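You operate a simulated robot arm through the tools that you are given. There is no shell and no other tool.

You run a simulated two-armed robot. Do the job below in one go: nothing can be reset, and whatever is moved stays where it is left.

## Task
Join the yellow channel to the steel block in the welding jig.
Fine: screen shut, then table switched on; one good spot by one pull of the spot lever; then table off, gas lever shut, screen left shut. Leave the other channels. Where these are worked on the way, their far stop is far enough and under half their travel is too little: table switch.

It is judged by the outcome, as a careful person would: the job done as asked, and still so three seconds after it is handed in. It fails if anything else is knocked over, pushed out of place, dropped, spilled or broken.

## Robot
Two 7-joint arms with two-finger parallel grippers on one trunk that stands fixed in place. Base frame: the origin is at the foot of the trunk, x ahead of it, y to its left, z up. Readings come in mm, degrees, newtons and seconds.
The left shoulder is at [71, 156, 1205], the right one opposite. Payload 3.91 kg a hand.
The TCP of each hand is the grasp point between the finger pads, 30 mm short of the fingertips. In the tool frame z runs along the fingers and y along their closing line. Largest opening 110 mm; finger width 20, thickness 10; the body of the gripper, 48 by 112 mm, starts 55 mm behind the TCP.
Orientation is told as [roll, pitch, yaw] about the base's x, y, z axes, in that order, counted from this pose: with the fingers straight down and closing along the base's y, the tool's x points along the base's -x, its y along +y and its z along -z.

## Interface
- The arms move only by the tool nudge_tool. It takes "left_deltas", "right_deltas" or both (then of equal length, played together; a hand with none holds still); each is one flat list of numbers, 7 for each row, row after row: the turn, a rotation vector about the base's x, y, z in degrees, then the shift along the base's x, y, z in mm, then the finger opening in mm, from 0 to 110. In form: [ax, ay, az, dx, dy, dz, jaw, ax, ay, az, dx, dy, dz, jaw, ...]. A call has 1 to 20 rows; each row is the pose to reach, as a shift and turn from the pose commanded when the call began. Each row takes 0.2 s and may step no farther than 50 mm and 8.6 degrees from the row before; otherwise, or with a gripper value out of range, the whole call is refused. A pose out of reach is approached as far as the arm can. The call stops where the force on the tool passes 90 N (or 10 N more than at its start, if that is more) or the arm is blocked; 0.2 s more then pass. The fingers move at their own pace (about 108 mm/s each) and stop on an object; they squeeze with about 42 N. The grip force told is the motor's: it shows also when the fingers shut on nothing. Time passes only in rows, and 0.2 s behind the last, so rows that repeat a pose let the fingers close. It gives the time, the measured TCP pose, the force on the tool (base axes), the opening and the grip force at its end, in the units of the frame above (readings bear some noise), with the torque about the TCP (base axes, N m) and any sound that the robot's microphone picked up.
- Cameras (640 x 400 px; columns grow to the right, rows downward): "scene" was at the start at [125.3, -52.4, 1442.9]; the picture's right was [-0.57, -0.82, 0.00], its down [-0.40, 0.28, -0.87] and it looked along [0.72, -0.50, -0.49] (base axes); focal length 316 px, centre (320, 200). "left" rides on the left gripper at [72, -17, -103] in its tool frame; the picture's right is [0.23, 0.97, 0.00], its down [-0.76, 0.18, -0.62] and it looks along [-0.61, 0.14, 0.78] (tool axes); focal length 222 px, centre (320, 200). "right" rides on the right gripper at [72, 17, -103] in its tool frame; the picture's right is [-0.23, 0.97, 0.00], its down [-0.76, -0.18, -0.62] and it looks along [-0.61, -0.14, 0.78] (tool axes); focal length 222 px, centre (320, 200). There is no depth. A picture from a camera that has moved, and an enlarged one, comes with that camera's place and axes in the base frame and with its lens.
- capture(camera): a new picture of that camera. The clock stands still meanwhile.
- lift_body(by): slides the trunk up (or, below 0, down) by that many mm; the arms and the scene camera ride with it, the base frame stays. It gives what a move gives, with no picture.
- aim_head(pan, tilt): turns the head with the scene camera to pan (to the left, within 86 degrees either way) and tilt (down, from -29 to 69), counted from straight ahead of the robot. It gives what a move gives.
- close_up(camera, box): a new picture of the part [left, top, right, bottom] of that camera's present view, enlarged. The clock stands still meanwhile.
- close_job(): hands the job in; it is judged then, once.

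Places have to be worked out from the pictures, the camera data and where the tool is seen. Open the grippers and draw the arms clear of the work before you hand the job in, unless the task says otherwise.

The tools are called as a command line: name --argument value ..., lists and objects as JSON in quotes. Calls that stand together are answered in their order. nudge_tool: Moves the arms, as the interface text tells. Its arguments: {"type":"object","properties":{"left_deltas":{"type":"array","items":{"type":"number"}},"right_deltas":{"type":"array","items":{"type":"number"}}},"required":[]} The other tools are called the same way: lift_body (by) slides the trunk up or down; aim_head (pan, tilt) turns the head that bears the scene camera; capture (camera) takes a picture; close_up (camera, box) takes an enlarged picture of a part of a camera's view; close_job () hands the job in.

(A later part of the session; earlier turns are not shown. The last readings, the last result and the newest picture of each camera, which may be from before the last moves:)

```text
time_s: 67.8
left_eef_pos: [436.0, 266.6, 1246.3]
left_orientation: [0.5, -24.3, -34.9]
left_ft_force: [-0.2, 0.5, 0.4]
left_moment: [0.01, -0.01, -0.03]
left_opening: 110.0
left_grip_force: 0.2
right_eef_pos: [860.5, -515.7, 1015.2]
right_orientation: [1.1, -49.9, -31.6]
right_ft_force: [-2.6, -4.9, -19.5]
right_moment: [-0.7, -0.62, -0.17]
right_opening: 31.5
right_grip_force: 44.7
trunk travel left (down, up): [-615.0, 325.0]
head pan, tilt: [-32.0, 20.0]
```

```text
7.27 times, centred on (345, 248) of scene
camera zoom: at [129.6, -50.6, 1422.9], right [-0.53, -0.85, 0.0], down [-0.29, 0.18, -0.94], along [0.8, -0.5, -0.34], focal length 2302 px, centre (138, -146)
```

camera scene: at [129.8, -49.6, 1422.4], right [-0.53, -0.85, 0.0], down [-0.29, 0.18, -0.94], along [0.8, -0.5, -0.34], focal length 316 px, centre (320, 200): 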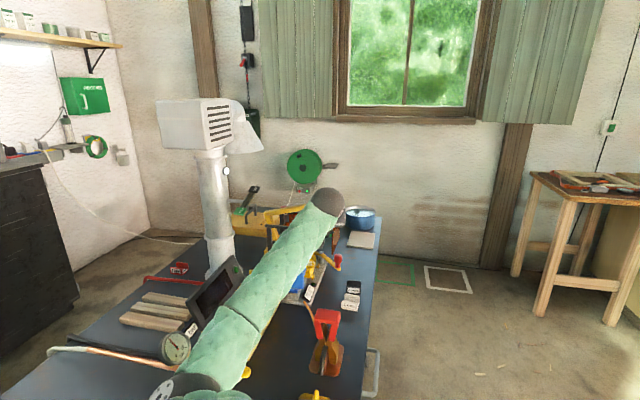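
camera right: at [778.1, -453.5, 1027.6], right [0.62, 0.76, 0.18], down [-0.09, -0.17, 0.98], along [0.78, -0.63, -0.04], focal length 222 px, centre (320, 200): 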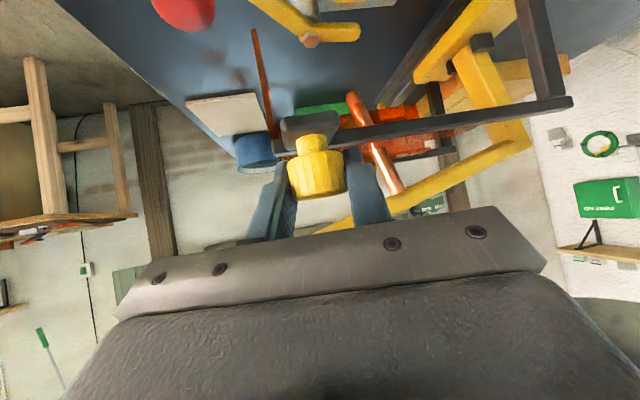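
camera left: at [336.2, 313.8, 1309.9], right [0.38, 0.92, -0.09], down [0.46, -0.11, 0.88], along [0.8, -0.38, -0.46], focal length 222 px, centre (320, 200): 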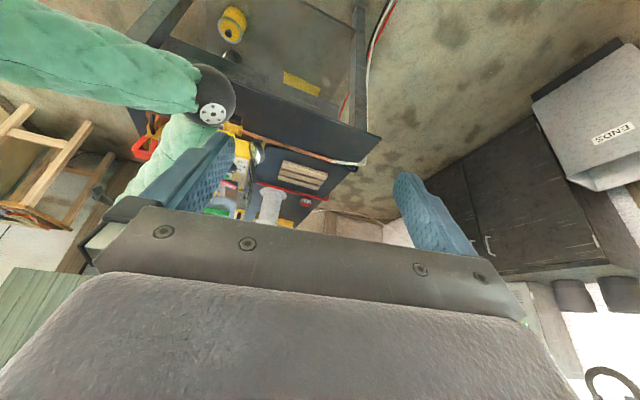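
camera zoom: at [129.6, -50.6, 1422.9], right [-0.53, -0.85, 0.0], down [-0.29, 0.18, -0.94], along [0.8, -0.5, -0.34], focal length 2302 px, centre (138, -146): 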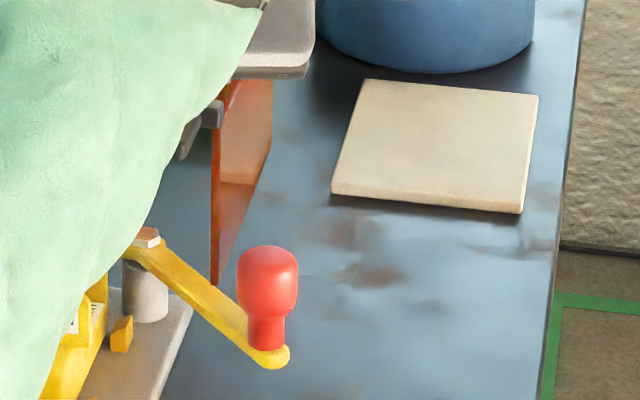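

The reading shows −19.5 N vertically, and in both views the panel's lower corner just meets the lever arm. I hold still a moment and read the force again before going on.

nudge_tool --right_deltas '[0, 0, 0, 0, 0, 0, 28, 0, 0, 0, 0, 0, 0, 28]'

close_up --camera "right" --box '[230, 0, 350, 75]'

close_up --camera "scene" --box '[325, 235, 365, 265]'

```text
time_s: 68.4
left_eef_pos: [434.4, 267.0, 1246.0]
left_orientation: [0.6, -24.4, -34.9]
left_ft_force: [-0.1, 0.5, -0.8]
left_moment: [-0.01, 0.03, 0.0]
left_opening: 110.0
left_grip_force: 0.1
right_eef_pos: [860.5, -514.9, 1014.7]
right_orientation: [1.2, -49.9, -31.6]
right_ft_force: [-7.4, -7.8, -27.7]
right_moment: [0.05, 0.53, -0.19]
right_opening: 31.5
right_grip_force: 44.4
trunk travel left (down, up): [-615.0, 325.0]
head pan, tilt: [-32.0, 20.0]
```

```text
5.33 times, centred on (290, 38) of right
camera zoom: at [760.6, -436.0, 1027.9], right [0.62, 0.76, 0.19], down [-0.09, -0.17, 0.98], along [0.78, -0.63, -0.04], focal length 1185 px, centre (480, 1067)
```

zoom: 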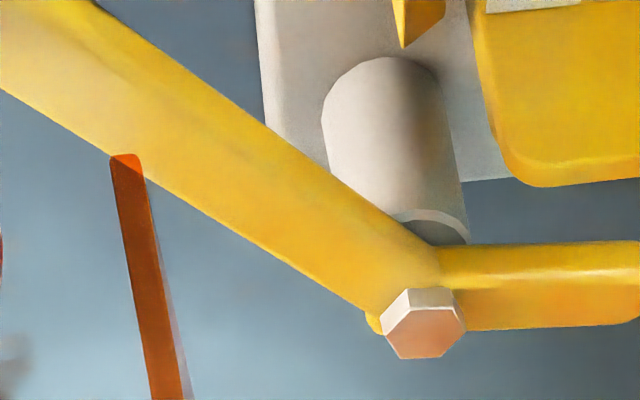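

```text
13.33 times, centred on (345, 250) of scene
camera zoom: at [129.4, -50.7, 1422.8], right [-0.53, -0.85, 0.0], down [-0.29, 0.18, -0.94], along [0.8, -0.5, -0.34], focal length 4220 px, centre (-13, -467)
```

zoom: 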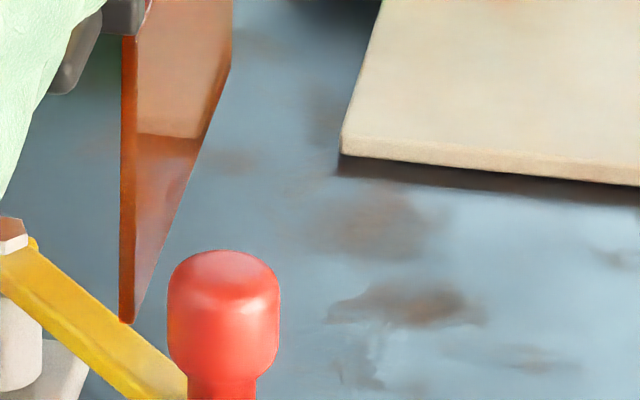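

The panel corner is in front of (above) the lever arm in both views, so it is passing over. The force may come from my path not matching the rail exactly; I ease the hand 2 mm down and 1.5 mm to the right and read again.

nudge_tool --right_deltas '[0, 0, 0, -1, -1, -2, 28, 0, 0, 0, -1, -1, -2, 28]'

```text
time_s: 69.0
left_eef_pos: [435.7, 267.0, 1246.0]
left_orientation: [0.6, -24.3, -34.9]
left_ft_force: [-0.2, 0.1, -0.7]
left_moment: [0.02, -0.01, -0.03]
left_opening: 109.9
left_grip_force: 0.0
right_eef_pos: [860.6, -514.7, 1015.4]
right_orientation: [1.2, -50.0, -31.5]
right_ft_force: [5.3, 2.4, -26.0]
right_moment: [0.09, 0.47, -0.14]
right_opening: 31.4
right_grip_force: 45.2
trunk travel left (down, up): [-615.0, 325.0]
head pan, tilt: [-32.0, 20.0]
```

The vertical force does not depend on the hand height, so the arm itself is strained in this inward posture (same limit as before). I release the knob and back out along the finger direction, to regrasp from the right side.

nudge_tool --right_deltas '[0, 0, 0, 0, 0, 0, 45, 0, 0, 0, 0, 0, 0, 70, 0, 0, 0, 0, 0, 0, 70, 0, 0, 0, -20, 12, 20, 70, 0, 0, 0, -40, 24, 40, 70]'

capture --camera "right"

capture --camera "scene"

```text
time_s: 70.2
left_eef_pos: [430.3, 275.1, 1246.9]
left_orientation: [0.5, -25.0, -35.0]
left_ft_force: [0.5, 0.9, 0.4]
left_moment: [-0.02, -0.05, 0.01]
left_opening: 110.0
left_grip_force: 0.0
right_eef_pos: [817.4, -484.6, 1075.8]
right_orientation: [1.6, -51.2, -31.8]
right_ft_force: [-0.7, -0.4, 0.3]
right_moment: [-0.01, 0.01, -0.01]
right_opening: 70.1
right_grip_force: 0.2
trunk travel left (down, up): [-615.0, 325.0]
head pan, tilt: [-32.0, 20.0]
```

```text
taken
camera right: at [717.2, -405.2, 1085.5], right [0.62, 0.76, 0.19], down [-0.11, -0.16, 0.98], along [0.78, -0.62, -0.02], focal length 222 px, centre (320, 200)
```

right: 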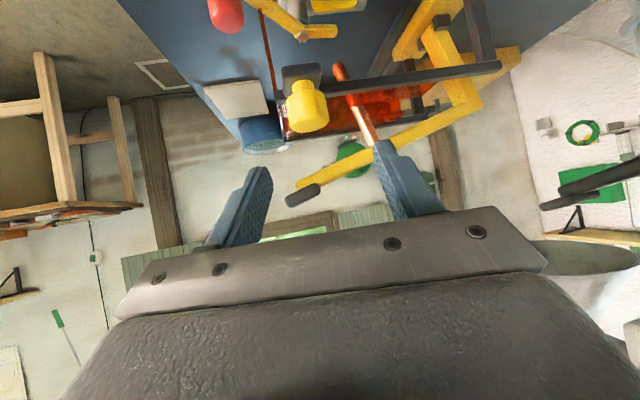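

```text
taken
camera scene: at [122.4, -39.8, 1425.1], right [-0.53, -0.85, 0.0], down [-0.29, 0.17, -0.94], along [0.8, -0.5, -0.33], focal length 316 px, centre (320, 200)
```

scene: 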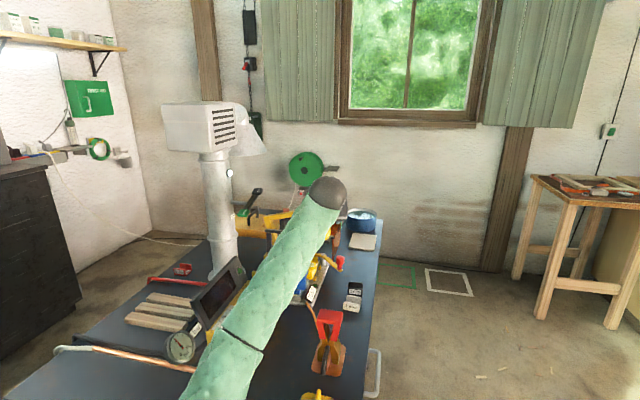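

Releasing went fine and the screen stays. The trunk camera shifted by ≈10 mm, so the right upper arm is pressing against the trunk; I move the right hand outward at once to relieve it.

nudge_tool --right_deltas '[0, 0, 0, 0, -40, 10, 70, 0, 0, 0, 0, -80, 20, 70, 0, 0, 0, -5, -120, 30, 70]'

capture --camera "scene"

```text
time_s: 71.0
left_eef_pos: [438.2, 262.0, 1244.8]
left_orientation: [0.7, -24.2, -35.0]
left_ft_force: [1.5, -0.4, -0.3]
left_moment: [0.07, 0.05, 0.02]
left_opening: 109.7
left_grip_force: 0.0
right_eef_pos: [815.9, -617.0, 1079.1]
right_orientation: [1.1, -49.8, -31.6]
right_ft_force: [-0.4, -0.7, 0.2]
right_moment: [0.0, -0.01, 0.01]
right_opening: 70.1
right_grip_force: 0.1
trunk travel left (down, up): [-615.0, 325.0]
head pan, tilt: [-32.0, 20.0]
```

```text
taken
camera scene: at [131.3, -54.0, 1421.7], right [-0.53, -0.85, 0.0], down [-0.29, 0.18, -0.94], along [0.8, -0.5, -0.35], focal length 316 px, centre (320, 200)
```

scene: 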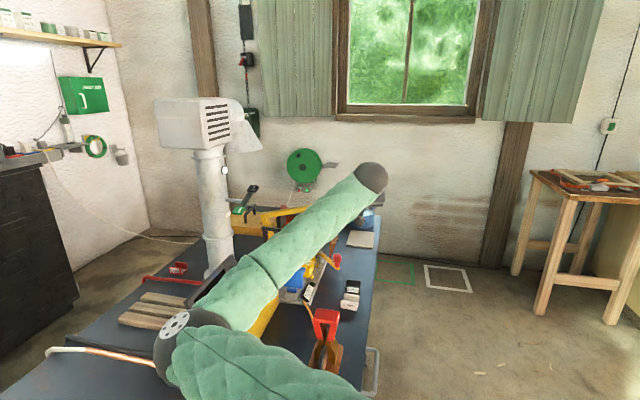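

Relieved. Now I turn the right hand back to point from the right side (yaw 45, pitch −25), in three calls at a safe height.

nudge_tool --right_deltas '[4.3, 7.1, 0, -4, -2, 8, 70, 8.7, 14.1, 0, -8, -4, 16, 70, 13, 21.2, 0, -12, -6, 24, 70, 17.4, 28.3, 0, -16, -8, 32, 70, 21.7, 35.3, 0, -18, -10, 38, 70, 26.1, 42.4, 0, -20, -10, 40, 70]'

nudge_tool --right_deltas '[0, 0, 8, 0, 0, 0, 70, 0, 0, 16, 0, 0, 0, 70, 0, 0, 24, 0, 0, 0, 70, 0, 0, 32, 0, 0, 0, 70, 0, 0, 40, 0, 0, 0, 70, 0, 0, 48, 0, 0, 0, 70, 0, 0, 56, 0, 0, 0, 70, 0, 0, 64, 0, 0, 0, 70, 0, 0, 72, 0, 0, 0, 70, 0, 0, 77, 0, 0, 0, 70]'

nudge_tool --right_deltas '[5.9, -5.9, 0, 0, 0, -10, 70, 11.8, -11.8, 0, 0, 0, -20, 70, 17.7, -17.7, 0, 0, 0, -30, 70]'

capture --camera "right"

```text
time_s: 72.4
left_eef_pos: [435.4, 266.9, 1245.9]
left_orientation: [0.6, -24.3, -34.9]
left_ft_force: [0.9, 0.3, -0.9]
left_moment: [0.01, 0.03, 0.0]
left_opening: 109.8
left_grip_force: 0.2
right_eef_pos: [795.2, -623.1, 1123.2]
right_orientation: [1.3, -0.1, -31.5]
right_ft_force: [0.2, 0.1, -0.8]
right_moment: [0.0, 0.02, 0.0]
right_opening: 70.0
right_grip_force: 0.0
trunk travel left (down, up): [-615.0, 325.0]
head pan, tilt: [-32.0, 20.0]
```

```text
time_s: 74.6
left_eef_pos: [435.5, 266.4, 1245.6]
left_orientation: [0.6, -24.4, -34.9]
left_ft_force: [0.1, -0.2, 0.3]
left_moment: [0.02, 0.03, -0.02]
left_opening: 110.1
left_grip_force: 0.1
right_eef_pos: [794.1, -623.3, 1123.4]
right_orientation: [1.2, -0.1, 45.6]
right_ft_force: [-0.4, 0.0, 0.6]
right_moment: [-0.02, -0.01, 0.0]
right_opening: 70.0
right_grip_force: 0.1
trunk travel left (down, up): [-615.0, 325.0]
head pan, tilt: [-32.0, 20.0]
```

```text
time_s: 75.4
left_eef_pos: [435.0, 266.7, 1245.8]
left_orientation: [0.6, -24.4, -34.9]
left_ft_force: [0.5, 0.2, -0.5]
left_moment: [-0.02, 0.02, -0.02]
left_opening: 109.9
left_grip_force: 0.1
right_eef_pos: [795.4, -622.2, 1093.8]
right_orientation: [0.9, -25.4, 45.5]
right_ft_force: [0.0, -0.2, 0.4]
right_moment: [0.02, 0.01, 0.01]
right_opening: 70.0
right_grip_force: 0.1
trunk travel left (down, up): [-615.0, 325.0]
head pan, tilt: [-32.0, 20.0]
```

```text
taken
camera right: at [706.8, -688.7, 1157.7], right [-0.56, 0.82, 0.11], down [0.43, 0.17, 0.89], along [0.71, 0.54, -0.45], focal length 222 px, centre (320, 200)
```

right: 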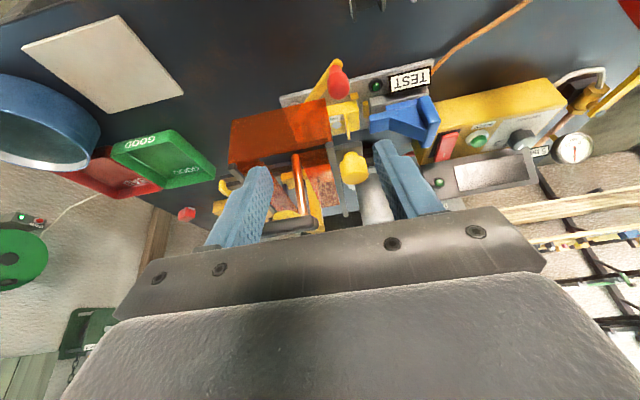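

close_up --camera "right" --box '[210, 40, 450, 230]'

capture --camera "scene"

```text
2.11 times, centred on (330, 135) of right
camera zoom: at [706.8, -688.7, 1157.7], right [-0.56, 0.82, 0.11], down [0.43, 0.17, 0.89], along [0.71, 0.54, -0.45], focal length 468 px, centre (299, 337)
```

zoom: 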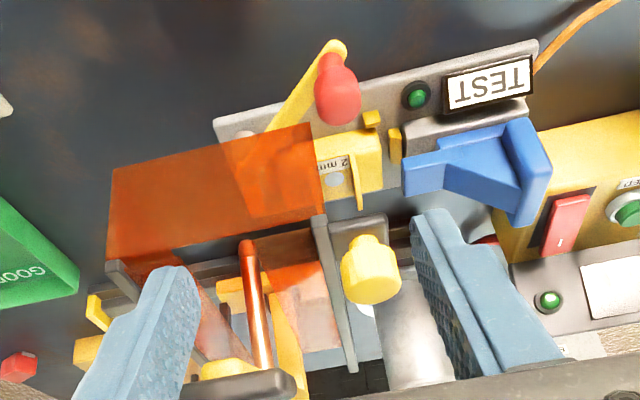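

```text
taken
camera scene: at [129.0, -50.6, 1422.5], right [-0.53, -0.85, 0.0], down [-0.29, 0.18, -0.94], along [0.8, -0.5, -0.34], focal length 316 px, centre (320, 200)
```

scene: 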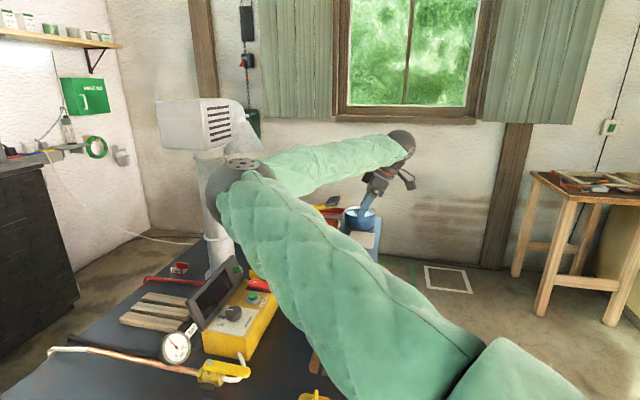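

Re-measured: knob now ≈(u 972, v 247), lever/electrode plane ≈ u 1047, so about 68 mm of travel remain to bring the electrode over the spot (u 981). I will push with the far finger only, keeping the gripper clear of the spot lever; first to a pre-position.

nudge_tool --right_deltas '[0, 0, 0, -33, 33, 0, 76, 0, 0, 0, -12, 55, -6, 76, 0, 0, 0, 10, 77, -12, 76, 0, 0, 0, 31, 98, -18, 76, 0, 0, 0, 31, 98, -18, 76]'

capture --camera "right"

close_up --camera "right" --box '[190, 60, 450, 230]'

```text
time_s: 76.6
left_eef_pos: [434.2, 266.8, 1245.8]
left_orientation: [0.5, -24.4, -34.8]
left_ft_force: [0.8, -1.1, -0.2]
left_moment: [0.05, 0.02, 0.01]
left_opening: 110.1
left_grip_force: 0.1
right_eef_pos: [826.6, -524.4, 1075.7]
right_orientation: [1.1, -25.2, 45.5]
right_ft_force: [-0.1, -0.1, 0.0]
right_moment: [0.04, -0.01, -0.01]
right_opening: 75.9
right_grip_force: 0.2
trunk travel left (down, up): [-615.0, 325.0]
head pan, tilt: [-32.0, 20.0]
```

```text
taken
camera right: at [738.7, -590.7, 1138.8], right [-0.56, 0.82, 0.11], down [0.43, 0.17, 0.89], along [0.71, 0.54, -0.45], focal length 222 px, centre (320, 200)
```

right: 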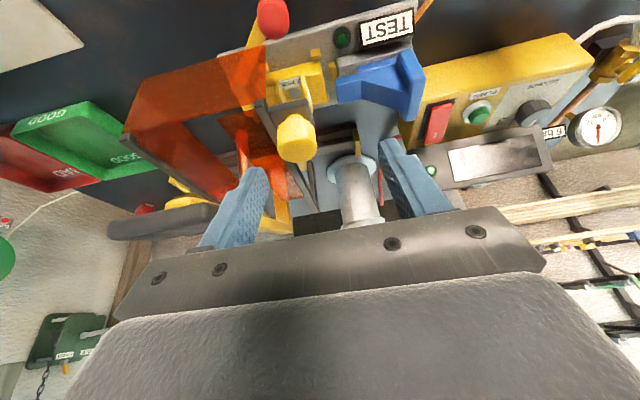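

```text
2.35 times, centred on (320, 145) of right
camera zoom: at [738.7, -590.7, 1138.8], right [-0.56, 0.82, 0.11], down [0.43, 0.17, 0.89], along [0.71, 0.54, -0.45], focal length 523 px, centre (320, 329)
```

zoom: 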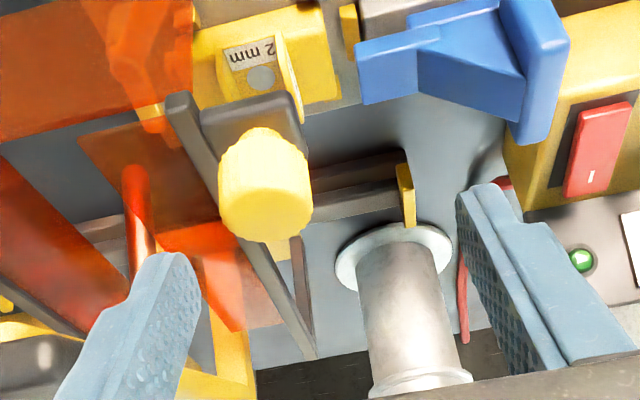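

The far finger will come down between the knob and the lever with room on both sides. I descend to knob height.

nudge_tool --right_deltas '[0, 0, 0, 6, 6, -18, 76, 0, 0, 0, 12, 12, -36, 76, 0, 0, 0, 18, 18, -53, 76, 0, 0, 0, 18, 18, -53, 76]'

close_up --camera "right" --box '[190, 60, 450, 230]'

```text
time_s: 77.6
left_eef_pos: [435.2, 266.8, 1245.1]
left_orientation: [0.6, -24.4, -35.0]
left_ft_force: [0.2, 1.0, 1.4]
left_moment: [-0.01, 0.01, 0.0]
left_opening: 110.0
left_grip_force: 0.1
right_eef_pos: [843.8, -504.7, 1023.5]
right_orientation: [1.1, -25.1, 45.6]
right_ft_force: [0.5, 0.2, 0.7]
right_moment: [-0.03, 0.03, 0.01]
right_opening: 75.9
right_grip_force: 0.0
trunk travel left (down, up): [-615.0, 325.0]
head pan, tilt: [-32.0, 20.0]
```

```text
2.35 times, centred on (320, 145) of right
camera zoom: at [755.5, -572.9, 1086.3], right [-0.56, 0.82, 0.11], down [0.43, 0.17, 0.89], along [0.71, 0.54, -0.45], focal length 523 px, centre (320, 329)
```

zoom: 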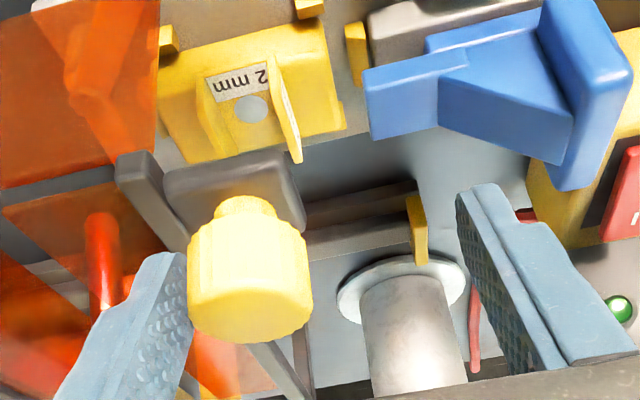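

The far finger sits right at the knob's far side. I push along the rail in small rows toward the near stop.

nudge_tool --right_deltas '[0, 0, 0, -7, 7, 0, 76, 0, 0, 0, -14, 14.1, 0, 76, 0, 0, 0, -21, 21.2, 0, 76, 0, 0, 0, -28, 28.3, 0, 76]'

capture --camera "right"

close_up --camera "right" --box '[190, 60, 450, 230]'

```text
time_s: 78.6
left_eef_pos: [436.5, 267.8, 1246.6]
left_orientation: [0.5, -24.4, -34.9]
left_ft_force: [0.2, 1.0, 0.2]
left_moment: [0.0, 0.01, -0.01]
left_opening: 109.9
left_grip_force: 0.1
right_eef_pos: [817.4, -477.4, 1023.4]
right_orientation: [0.9, -25.1, 45.5]
right_ft_force: [1.0, -0.2, 0.8]
right_moment: [0.01, -0.05, 0.05]
right_opening: 76.7
right_grip_force: 0.1
trunk travel left (down, up): [-615.0, 325.0]
head pan, tilt: [-32.0, 20.0]
```

```text
taken
camera right: at [728.4, -544.9, 1087.3], right [-0.56, 0.82, 0.11], down [0.43, 0.17, 0.89], along [0.71, 0.54, -0.45], focal length 222 px, centre (320, 200)
```

right: 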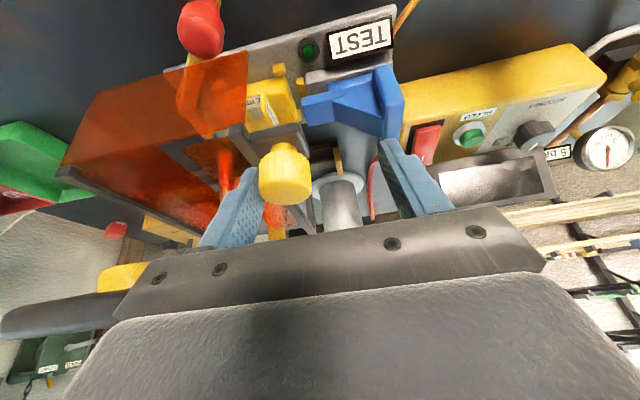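

```text
2.35 times, centred on (320, 145) of right
camera zoom: at [728.4, -544.9, 1087.3], right [-0.56, 0.82, 0.11], down [0.43, 0.17, 0.89], along [0.71, 0.54, -0.45], focal length 523 px, centre (320, 329)
```

zoom: 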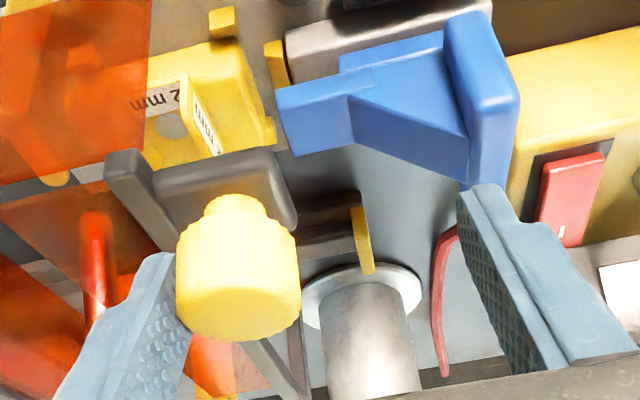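

The carriage follows at almost no force. I go on toward the stop.

nudge_tool --right_deltas '[0, 0, 0, -5, 5, 0, 76, 0, 0, 0, -10, 10.1, 0, 76, 0, 0, 0, -15, 15.1, 0, 76, 0, 0, 0, -20, 20.2, 0, 76]'

close_up --camera "right" --box '[190, 60, 450, 230]'

```text
time_s: 79.6
left_eef_pos: [436.5, 268.7, 1245.7]
left_orientation: [0.5, -24.4, -34.9]
left_ft_force: [0.1, 0.0, 0.3]
left_moment: [0.01, 0.0, 0.0]
left_opening: 110.0
left_grip_force: 0.1
right_eef_pos: [796.9, -456.8, 1021.7]
right_orientation: [0.9, -25.1, 45.5]
right_ft_force: [0.0, 0.1, -0.3]
right_moment: [-0.03, 0.01, 0.03]
right_opening: 76.0
right_grip_force: 0.0
trunk travel left (down, up): [-615.0, 325.0]
head pan, tilt: [-32.0, 20.0]
```

```text
2.35 times, centred on (320, 145) of right
camera zoom: at [707.8, -523.7, 1086.3], right [-0.56, 0.82, 0.11], down [0.43, 0.17, 0.88], along [0.71, 0.54, -0.45], focal length 523 px, centre (320, 329)
```

zoom: 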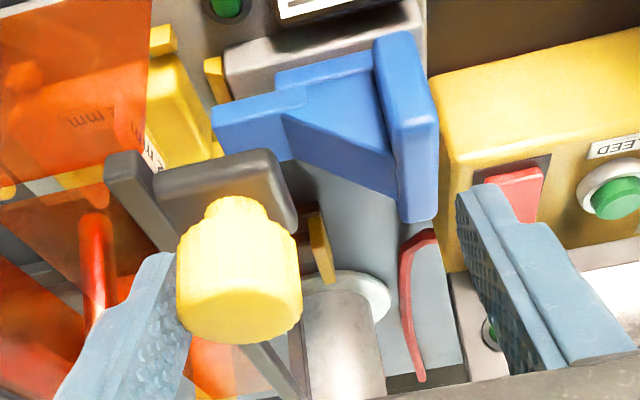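

About 64 mm travelled, electrode now ≈ u 983. I keep pushing in 3 mm rows until the stop is felt.

nudge_tool --right_deltas '[0, 0, 0, -2, 2, 0, 76, 0, 0, 0, -4, 4, 0, 76, 0, 0, 0, -6, 6, 0, 76]'

```text
time_s: 80.4
left_eef_pos: [434.9, 266.6, 1245.9]
left_orientation: [0.5, -24.4, -34.9]
left_ft_force: [-0.9, 0.7, -0.2]
left_moment: [-0.01, -0.03, -0.02]
left_opening: 110.0
left_grip_force: 0.0
right_eef_pos: [789.0, -451.6, 1024.1]
right_orientation: [1.1, -25.1, 45.5]
right_ft_force: [0.0, 0.1, 0.2]
right_moment: [-0.01, -0.01, 0.01]
right_opening: 76.1
right_grip_force: 0.1
trunk travel left (down, up): [-615.0, 325.0]
head pan, tilt: [-32.0, 20.0]
```

nudge_tool --right_deltas '[0, 0, 0, -2, 2, 0, 76, 0, 0, 0, -4, 4, 0, 76, 0, 0, 0, -6, 6, 0, 76]'

capture --camera "right"

close_up --camera "right" --box '[190, 60, 450, 230]'

```text
time_s: 81.2
left_eef_pos: [436.4, 266.4, 1246.0]
left_orientation: [0.5, -24.4, -34.9]
left_ft_force: [-0.7, 0.2, -0.2]
left_moment: [-0.01, 0.02, -0.02]
left_opening: 109.9
left_grip_force: 0.1
right_eef_pos: [783.9, -446.5, 1023.0]
right_orientation: [0.9, -25.1, 45.5]
right_ft_force: [7.3, -7.9, 3.6]
right_moment: [-0.18, -0.32, -0.05]
right_opening: 80.8
right_grip_force: 4.7
trunk travel left (down, up): [-615.0, 325.0]
head pan, tilt: [-32.0, 20.0]
```

```text
taken
camera right: at [695.6, -513.0, 1086.4], right [-0.56, 0.82, 0.11], down [0.43, 0.17, 0.89], along [0.71, 0.54, -0.45], focal length 222 px, centre (320, 200)
```

right: 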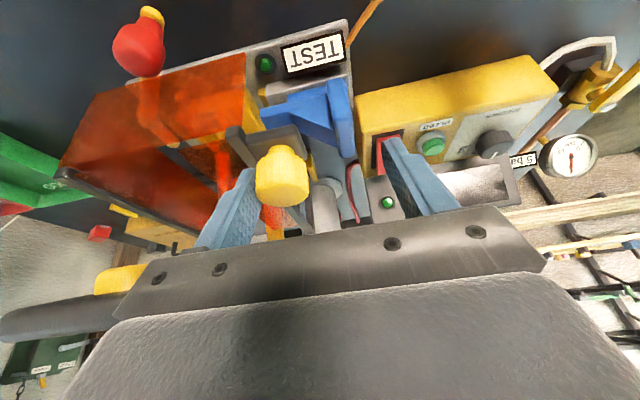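

```text
2.35 times, centred on (320, 145) of right
camera zoom: at [695.6, -513.0, 1086.4], right [-0.56, 0.82, 0.11], down [0.43, 0.17, 0.89], along [0.71, 0.54, -0.45], focal length 523 px, centre (320, 329)
```

zoom: 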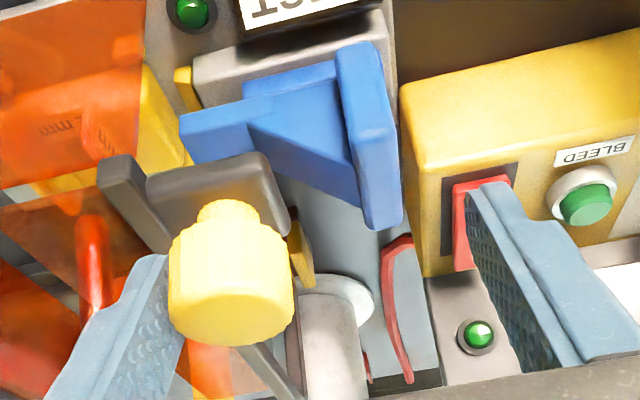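

Stop reached: ≈11 N along the rail and the far finger is being pushed open. I back off 3 mm and withdraw the hand up and to the right, then check the electrode's position over the spot.

nudge_tool --right_deltas '[0, 0, 0, 3, -3, 0, 78, 0, 0, 0, -9, -15, 36, 78, 0, 0, 0, -22, -28, 75, 78, 0, 0, 0, -35, -55, 110, 78, 0, 0, 0, -40, -95, 130, 78, 0, 0, 0, -45, -135, 140, 78]'

capture --camera "right"

capture --camera "scene"

```text
time_s: 82.6
left_eef_pos: [434.9, 265.7, 1246.1]
left_orientation: [0.6, -24.2, -34.9]
left_ft_force: [0.8, -1.3, 0.3]
left_moment: [0.02, 0.0, -0.01]
left_opening: 110.2
left_grip_force: 0.1
right_eef_pos: [737.9, -581.7, 1163.3]
right_orientation: [1.0, -25.2, 45.5]
right_ft_force: [0.8, -0.3, -0.5]
right_moment: [0.0, 0.02, -0.01]
right_opening: 77.7
right_grip_force: 0.0
trunk travel left (down, up): [-615.0, 325.0]
head pan, tilt: [-32.0, 20.0]
```

```text
taken
camera right: at [650.8, -649.3, 1227.6], right [-0.56, 0.82, 0.11], down [0.43, 0.17, 0.89], along [0.71, 0.54, -0.45], focal length 222 px, centre (320, 200)
```

right: 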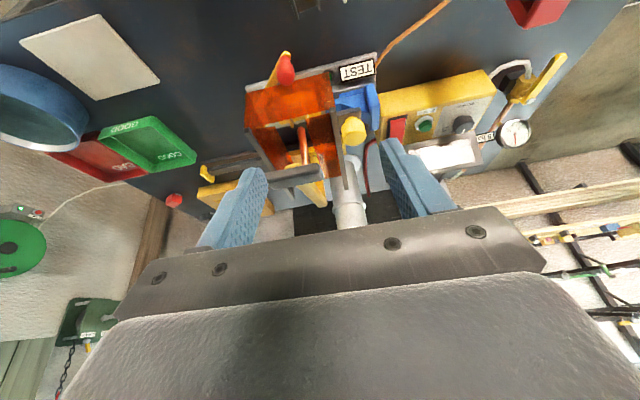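

```text
taken
camera scene: at [129.5, -51.4, 1422.4], right [-0.53, -0.85, 0.0], down [-0.29, 0.18, -0.94], along [0.8, -0.5, -0.34], focal length 316 px, centre (320, 200)
```

scene: 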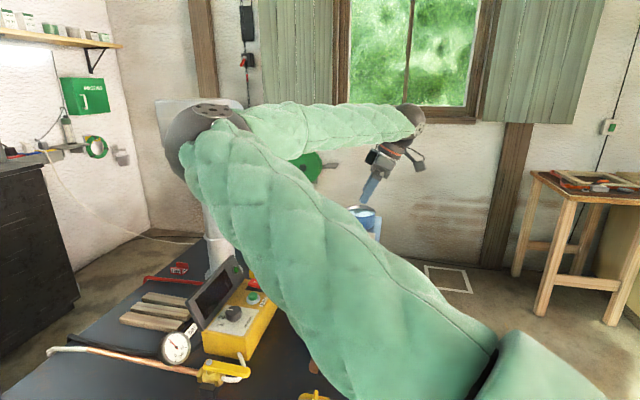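

close_up --camera "right" --box '[230, 40, 410, 220]'

close_up --camera "right" --box '[240, 65, 350, 135]'

```text
2.22 times, centred on (320, 130) of right
camera zoom: at [650.8, -649.3, 1227.6], right [-0.56, 0.82, 0.11], down [0.43, 0.17, 0.89], along [0.71, 0.54, -0.45], focal length 494 px, centre (320, 356)
```

zoom: 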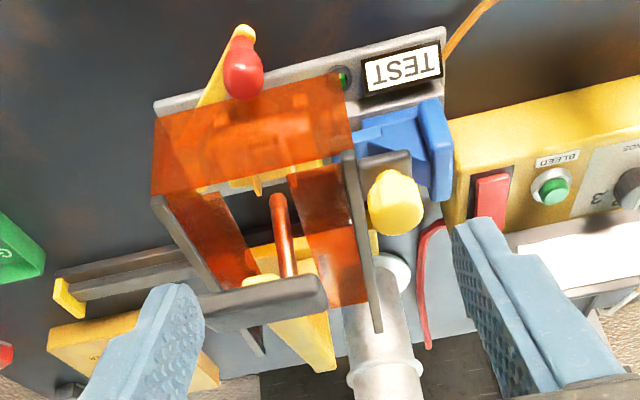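

```text
5.71 times, centred on (295, 100) of right
camera zoom: at [650.8, -649.3, 1227.6], right [-0.56, 0.82, 0.11], down [0.43, 0.17, 0.89], along [0.71, 0.54, -0.45], focal length 1269 px, centre (463, 771)
```

zoom: 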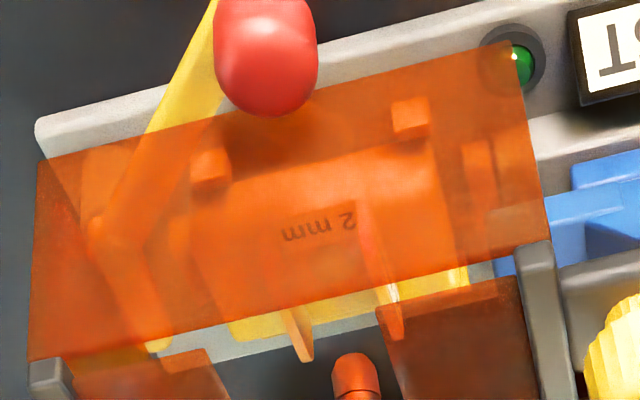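

The screen box now covers the jig, and the electrode (≈ u 976, v 297) hangs between the channel's flanges, 3–5 mm from the spot's centre. Next the table switch, which the left hand reaches better; I first draw the right arm well back.

nudge_tool --right_deltas '[0, 0, -3, -30, -35, 10, 78, 0, 0, -6, -65, -65, 20, 78, 0, 0, -9, -105, -92, 30, 78, 0, 0, -12, -145, -119, 40, 78, 0, 0, -15, -185, -146, 50, 78, 0, 0, -18, -225, -173, 60, 78, 0, 0, -21, -265, -200, 65, 78, 0, 0, -24, -305, -227, 70, 78, 0, 0, -27, -345, -254, 75, 78, 0, 0, -30, -385, -280, 80, 78, 0, 0, -33, -425, -300, 85, 78]'

capture --camera "scene"

```text
time_s: 85.0
left_eef_pos: [434.3, 267.1, 1246.3]
left_orientation: [0.8, -24.4, -34.9]
left_ft_force: [-0.9, -0.5, 0.0]
left_moment: [0.0, -0.04, -0.02]
left_opening: 109.8
left_grip_force: 0.1
right_eef_pos: [311.7, -879.7, 1244.3]
right_orientation: [1.0, -25.3, 12.5]
right_ft_force: [0.7, -0.4, 0.0]
right_moment: [-0.02, 0.0, 0.04]
right_opening: 77.9
right_grip_force: 0.1
trunk travel left (down, up): [-615.0, 325.0]
head pan, tilt: [-32.0, 20.0]
```

```text
taken
camera scene: at [127.7, -51.0, 1422.6], right [-0.53, -0.85, 0.0], down [-0.29, 0.18, -0.94], along [0.8, -0.5, -0.34], focal length 316 px, centre (320, 200)
```

scene: 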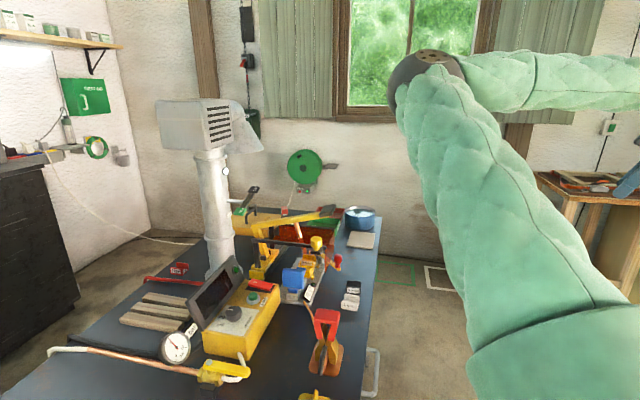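

Clear view now. I enlarge the weld area, the rocker, and the dial from the scene camera.

close_up --camera "scene" --box '[240, 190, 360, 300]'

close_up --camera "scene" --box '[210, 265, 290, 330]'

close_up --camera "scene" --box '[235, 270, 285, 305]'

close_up --camera "scene" --box '[285, 230, 345, 285]'

```text
3.64 times, centred on (300, 245) of scene
camera zoom: at [127.7, -51.0, 1422.6], right [-0.53, -0.85, 0.0], down [-0.29, 0.18, -0.94], along [0.8, -0.5, -0.34], focal length 1151 px, centre (393, 36)
```

zoom: 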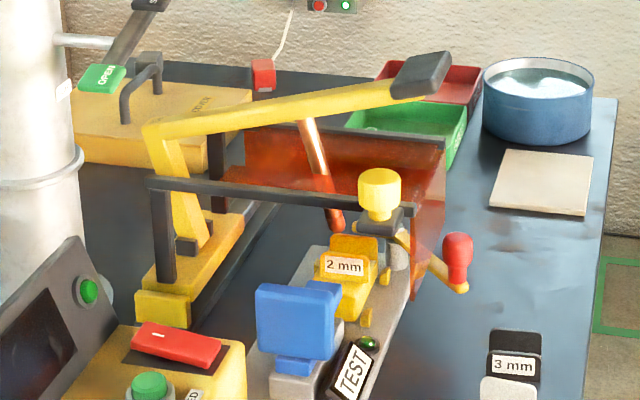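

```text
6.15 times, centred on (250, 298) of scene
camera zoom: at [127.7, -51.0, 1422.6], right [-0.53, -0.85, 0.0], down [-0.29, 0.18, -0.94], along [0.8, -0.5, -0.34], focal length 1948 px, centre (751, -400)
```

zoom: 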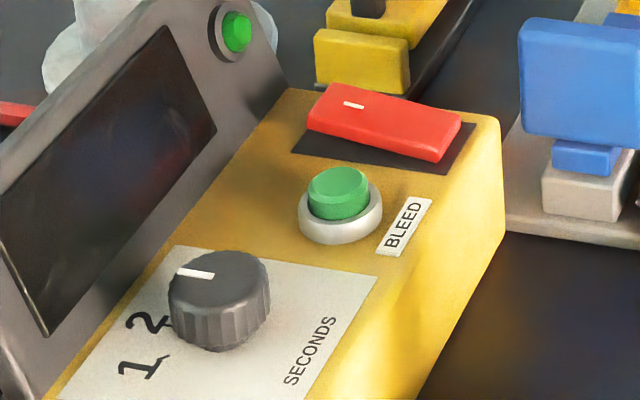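

```text
11.43 times, centred on (260, 288) of scene
camera zoom: at [127.7, -51.0, 1422.6], right [-0.53, -0.85, 0.0], down [-0.29, 0.18, -0.94], along [0.8, -0.5, -0.34], focal length 3617 px, centre (1006, -800)
```

zoom: 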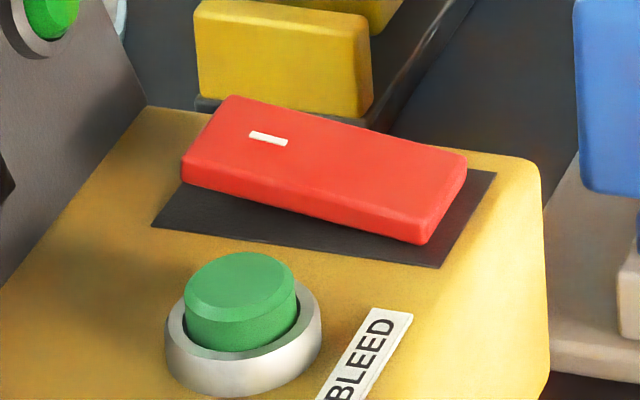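

```text
7.27 times, centred on (315, 258) of scene
camera zoom: at [127.7, -51.0, 1422.6], right [-0.53, -0.85, 0.0], down [-0.29, 0.18, -0.94], along [0.8, -0.5, -0.34], focal length 2302 px, centre (356, -218)
```

zoom: 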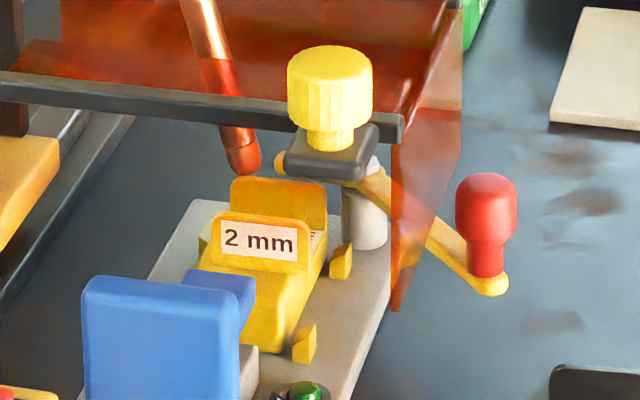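

Jig, channel and screen look right, the carriage is against its near stop. The rocker's "I" end (≈[841,-286,920]) stands up, so the table is off; I bring the left hand, fingers closed, above it along a high path.

nudge_tool --left_deltas '[0, 0, 0, 25, -36, -8, 60, 0, 0, 0, 50, -73, -18, 30, 0, 0, 0, 75, -110, -30, 0, 0, 0, 0, 100, -147, -42, 0, 0, 0, 0, 125, -184, -54, 0, 0, 0, 0, 150, -221, -66, 0, 0, 0, 0, 175, -258, -78, 0, 0, 0, 0, 200, -295, -90, 0, 0, 0, 0, 225, -332, -102, 0, 0, 0, 0, 250, -369, -114, 0, 0, 0, 0, 275, -406, -126, 0, 0, 0, 0, 300, -443, -138, 0, 0, 0, 0, 325, -480, -150, 0, 0, 0, 0, 350, -515, -165, 0]'

capture --camera "left"

capture --camera "scene"

```text
time_s: 88.0
left_eef_pos: [786.3, -248.1, 1077.7]
left_orientation: [0.6, -24.4, -34.9]
left_ft_force: [0.3, -1.0, 0.1]
left_moment: [-0.01, -0.02, -0.02]
left_opening: 0.0
left_grip_force: 37.8
right_eef_pos: [313.6, -881.3, 1245.3]
right_orientation: [1.1, -25.2, 12.6]
right_ft_force: [-0.3, 0.5, -1.0]
right_moment: [0.03, 0.01, 0.01]
right_opening: 78.0
right_grip_force: 0.0
trunk travel left (down, up): [-615.0, 325.0]
head pan, tilt: [-32.0, 20.0]
```

```text
taken
camera left: at [687.7, -201.7, 1142.5], right [0.38, 0.92, -0.08], down [0.46, -0.11, 0.88], along [0.8, -0.38, -0.46], focal length 222 px, centre (320, 200)
```

left: 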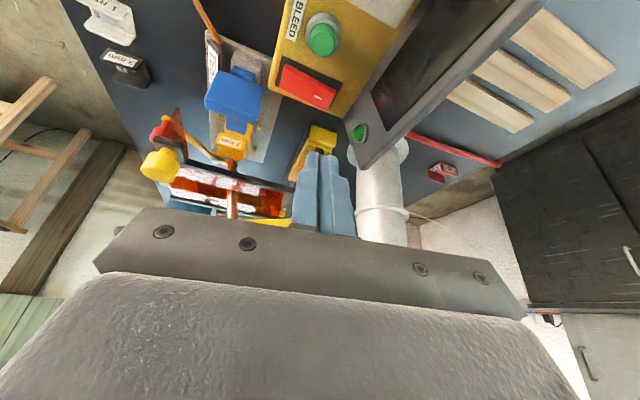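

```text
taken
camera scene: at [130.0, -52.1, 1422.3], right [-0.53, -0.85, 0.0], down [-0.29, 0.18, -0.94], along [0.8, -0.5, -0.34], focal length 316 px, centre (320, 200)
```

scene: 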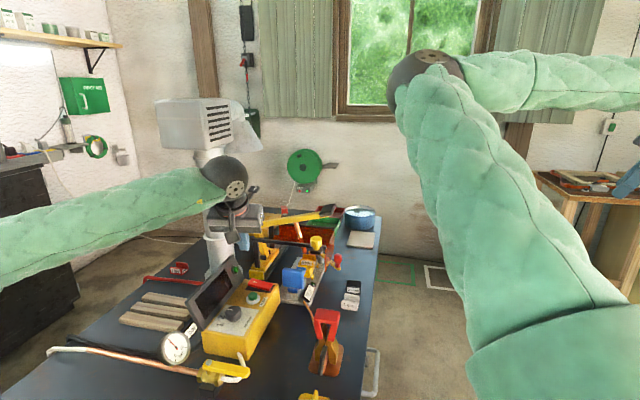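

close_up --camera "left" --box '[260, 40, 400, 140]'

close_up --camera "left" --box '[130, 90, 330, 240]'

```text
4.00 times, centred on (330, 90) of left
camera zoom: at [687.7, -201.7, 1142.5], right [0.38, 0.92, -0.08], down [0.46, -0.11, 0.88], along [0.8, -0.38, -0.46], focal length 888 px, centre (280, 640)
```

zoom: 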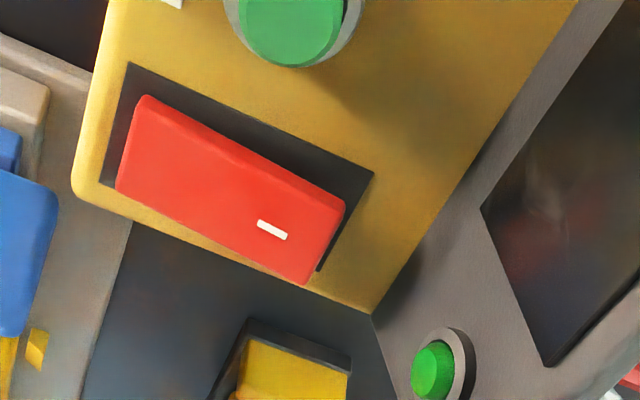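

```text
2.67 times, centred on (230, 165) of left
camera zoom: at [687.7, -201.7, 1142.5], right [0.38, 0.92, -0.08], down [0.46, -0.11, 0.88], along [0.8, -0.38, -0.46], focal length 592 px, centre (560, 293)
```

zoom: 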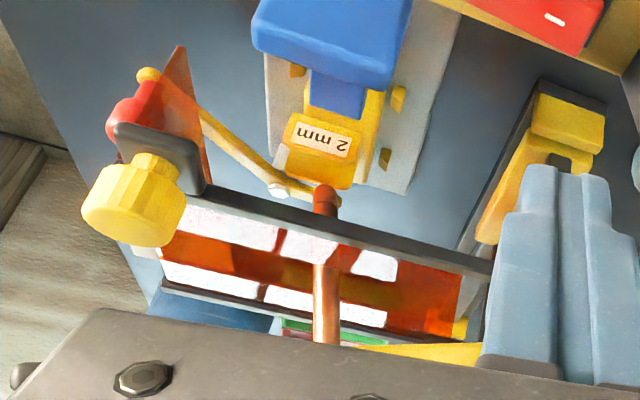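

I-mark measured at ≈[839,-290,919]. I move the closed fingertips above the I end, then press down in small steps.

nudge_tool --left_deltas '[0, 0, 0, 18, -12, -36, 0, 0, 0, 0, 36, -24, -72, 0, 0, 0, 0, 53, -36, -105, 0, 0, 0, 0, 53, -36, -115, 0]'

close_up --camera "left" --box '[240, 40, 400, 240]'

close_up --camera "scene" --box '[205, 230, 305, 300]'

```text
time_s: 89.0
left_eef_pos: [837.9, -283.1, 964.7]
left_orientation: [0.5, -24.3, -34.9]
left_ft_force: [-0.1, 0.1, 0.6]
left_moment: [-0.02, 0.02, -0.02]
left_opening: 0.0
left_grip_force: 37.8
right_eef_pos: [312.7, -878.9, 1245.3]
right_orientation: [1.0, -25.3, 12.5]
right_ft_force: [-0.1, 0.4, -0.4]
right_moment: [-0.03, -0.02, 0.0]
right_opening: 78.1
right_grip_force: 0.1
trunk travel left (down, up): [-615.0, 325.0]
head pan, tilt: [-32.0, 20.0]
```

```text
2.00 times, centred on (320, 140) of left
camera zoom: at [738.9, -236.3, 1029.4], right [0.39, 0.92, -0.09], down [0.46, -0.11, 0.88], along [0.8, -0.38, -0.46], focal length 444 px, centre (320, 320)
```

zoom: 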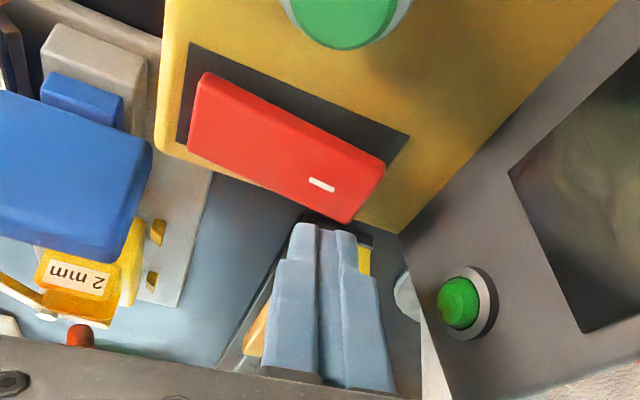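

```text
5.71 times, centred on (255, 265) of scene
camera zoom: at [129.3, -50.3, 1422.5], right [-0.53, -0.85, 0.0], down [-0.29, 0.18, -0.94], along [0.8, -0.5, -0.34], focal length 1808 px, centre (691, -171)
```

zoom: 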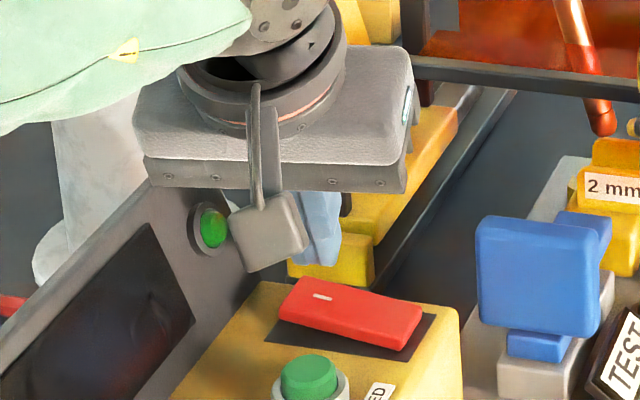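

The tip will land between the I mark and the rocker's end. I shift 4 mm back and press in steps.

nudge_tool --left_deltas '[0, 0, 0, -3, 2, -6, 0, 0, 0, 0, -3, 2, -12, 0, 0, 0, 0, -3, 2, -16, 0, 0, 0, 0, -3, 2, -20, 0]'

close_up --camera "left" --box '[240, 40, 400, 240]'

```text
time_s: 90.0
left_eef_pos: [835.9, -281.5, 948.8]
left_orientation: [0.4, -24.6, -34.9]
left_ft_force: [5.3, -0.8, 17.3]
left_moment: [-0.2, -0.17, 0.06]
left_opening: 0.0
left_grip_force: 37.9
right_eef_pos: [312.2, -879.7, 1245.9]
right_orientation: [0.9, -25.2, 12.5]
right_ft_force: [0.0, -0.4, -0.4]
right_moment: [-0.02, 0.01, 0.04]
right_opening: 78.1
right_grip_force: 0.1
trunk travel left (down, up): [-615.0, 325.0]
head pan, tilt: [-32.0, 20.0]
```

```text
2.00 times, centred on (320, 140) of left
camera zoom: at [736.2, -234.5, 1012.7], right [0.38, 0.92, -0.09], down [0.45, -0.11, 0.89], along [0.8, -0.38, -0.46], focal length 444 px, centre (320, 320)
```

zoom: 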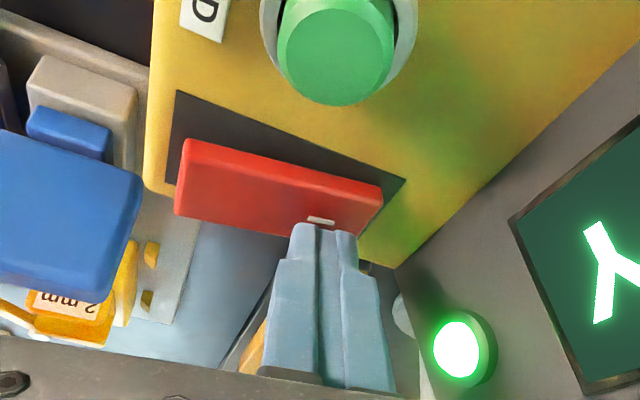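

The display and its lamp lit green: the table is on. I press a touch more to be sure of the far stop, then lift away and look.

nudge_tool --left_deltas '[0, 0, 0, 0, 0, -3, 0, 0, 0, 0, 0, 0, 10, 0, 0, 0, 0, -10, 7, 50, 0, 0, 0, 0, -25, 17, 95, 0]'

capture --camera "left"

close_up --camera "left" --box '[260, 40, 480, 180]'

close_up --camera "scene" --box '[180, 240, 300, 330]'

```text
time_s: 91.0
left_eef_pos: [810.1, -265.1, 1040.9]
left_orientation: [0.6, -24.3, -35.0]
left_ft_force: [0.5, -0.1, 0.1]
left_moment: [0.02, 0.0, -0.01]
left_opening: 0.0
left_grip_force: 37.9
right_eef_pos: [312.2, -880.5, 1246.4]
right_orientation: [0.9, -25.3, 12.4]
right_ft_force: [-0.5, -0.4, 0.9]
right_moment: [-0.02, 0.02, 0.03]
right_opening: 77.9
right_grip_force: 0.1
trunk travel left (down, up): [-615.0, 325.0]
head pan, tilt: [-32.0, 20.0]
```

```text
taken
camera left: at [711.0, -218.1, 1105.4], right [0.39, 0.92, -0.08], down [0.46, -0.11, 0.88], along [0.8, -0.38, -0.46], focal length 222 px, centre (320, 200)
```

left: 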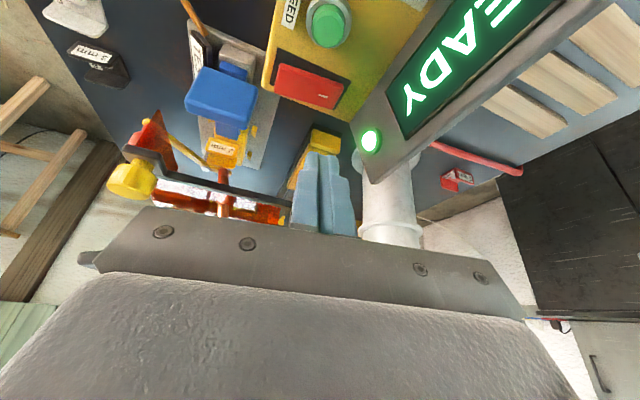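

```text
2.86 times, centred on (370, 110) of left
camera zoom: at [711.0, -218.1, 1105.4], right [0.39, 0.92, -0.08], down [0.46, -0.11, 0.88], along [0.8, -0.38, -0.46], focal length 635 px, centre (177, 457)
```

zoom: 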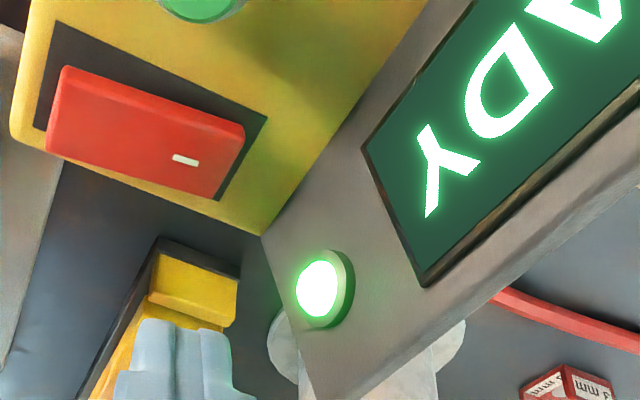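

```text
4.44 times, centred on (240, 285) of scene
camera zoom: at [128.8, -50.3, 1422.3], right [-0.53, -0.85, 0.0], down [-0.29, 0.18, -0.94], along [0.8, -0.5, -0.34], focal length 1407 px, centre (676, -178)
```

zoom: 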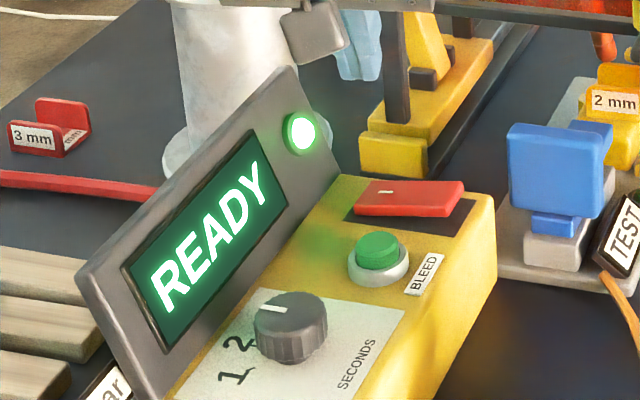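

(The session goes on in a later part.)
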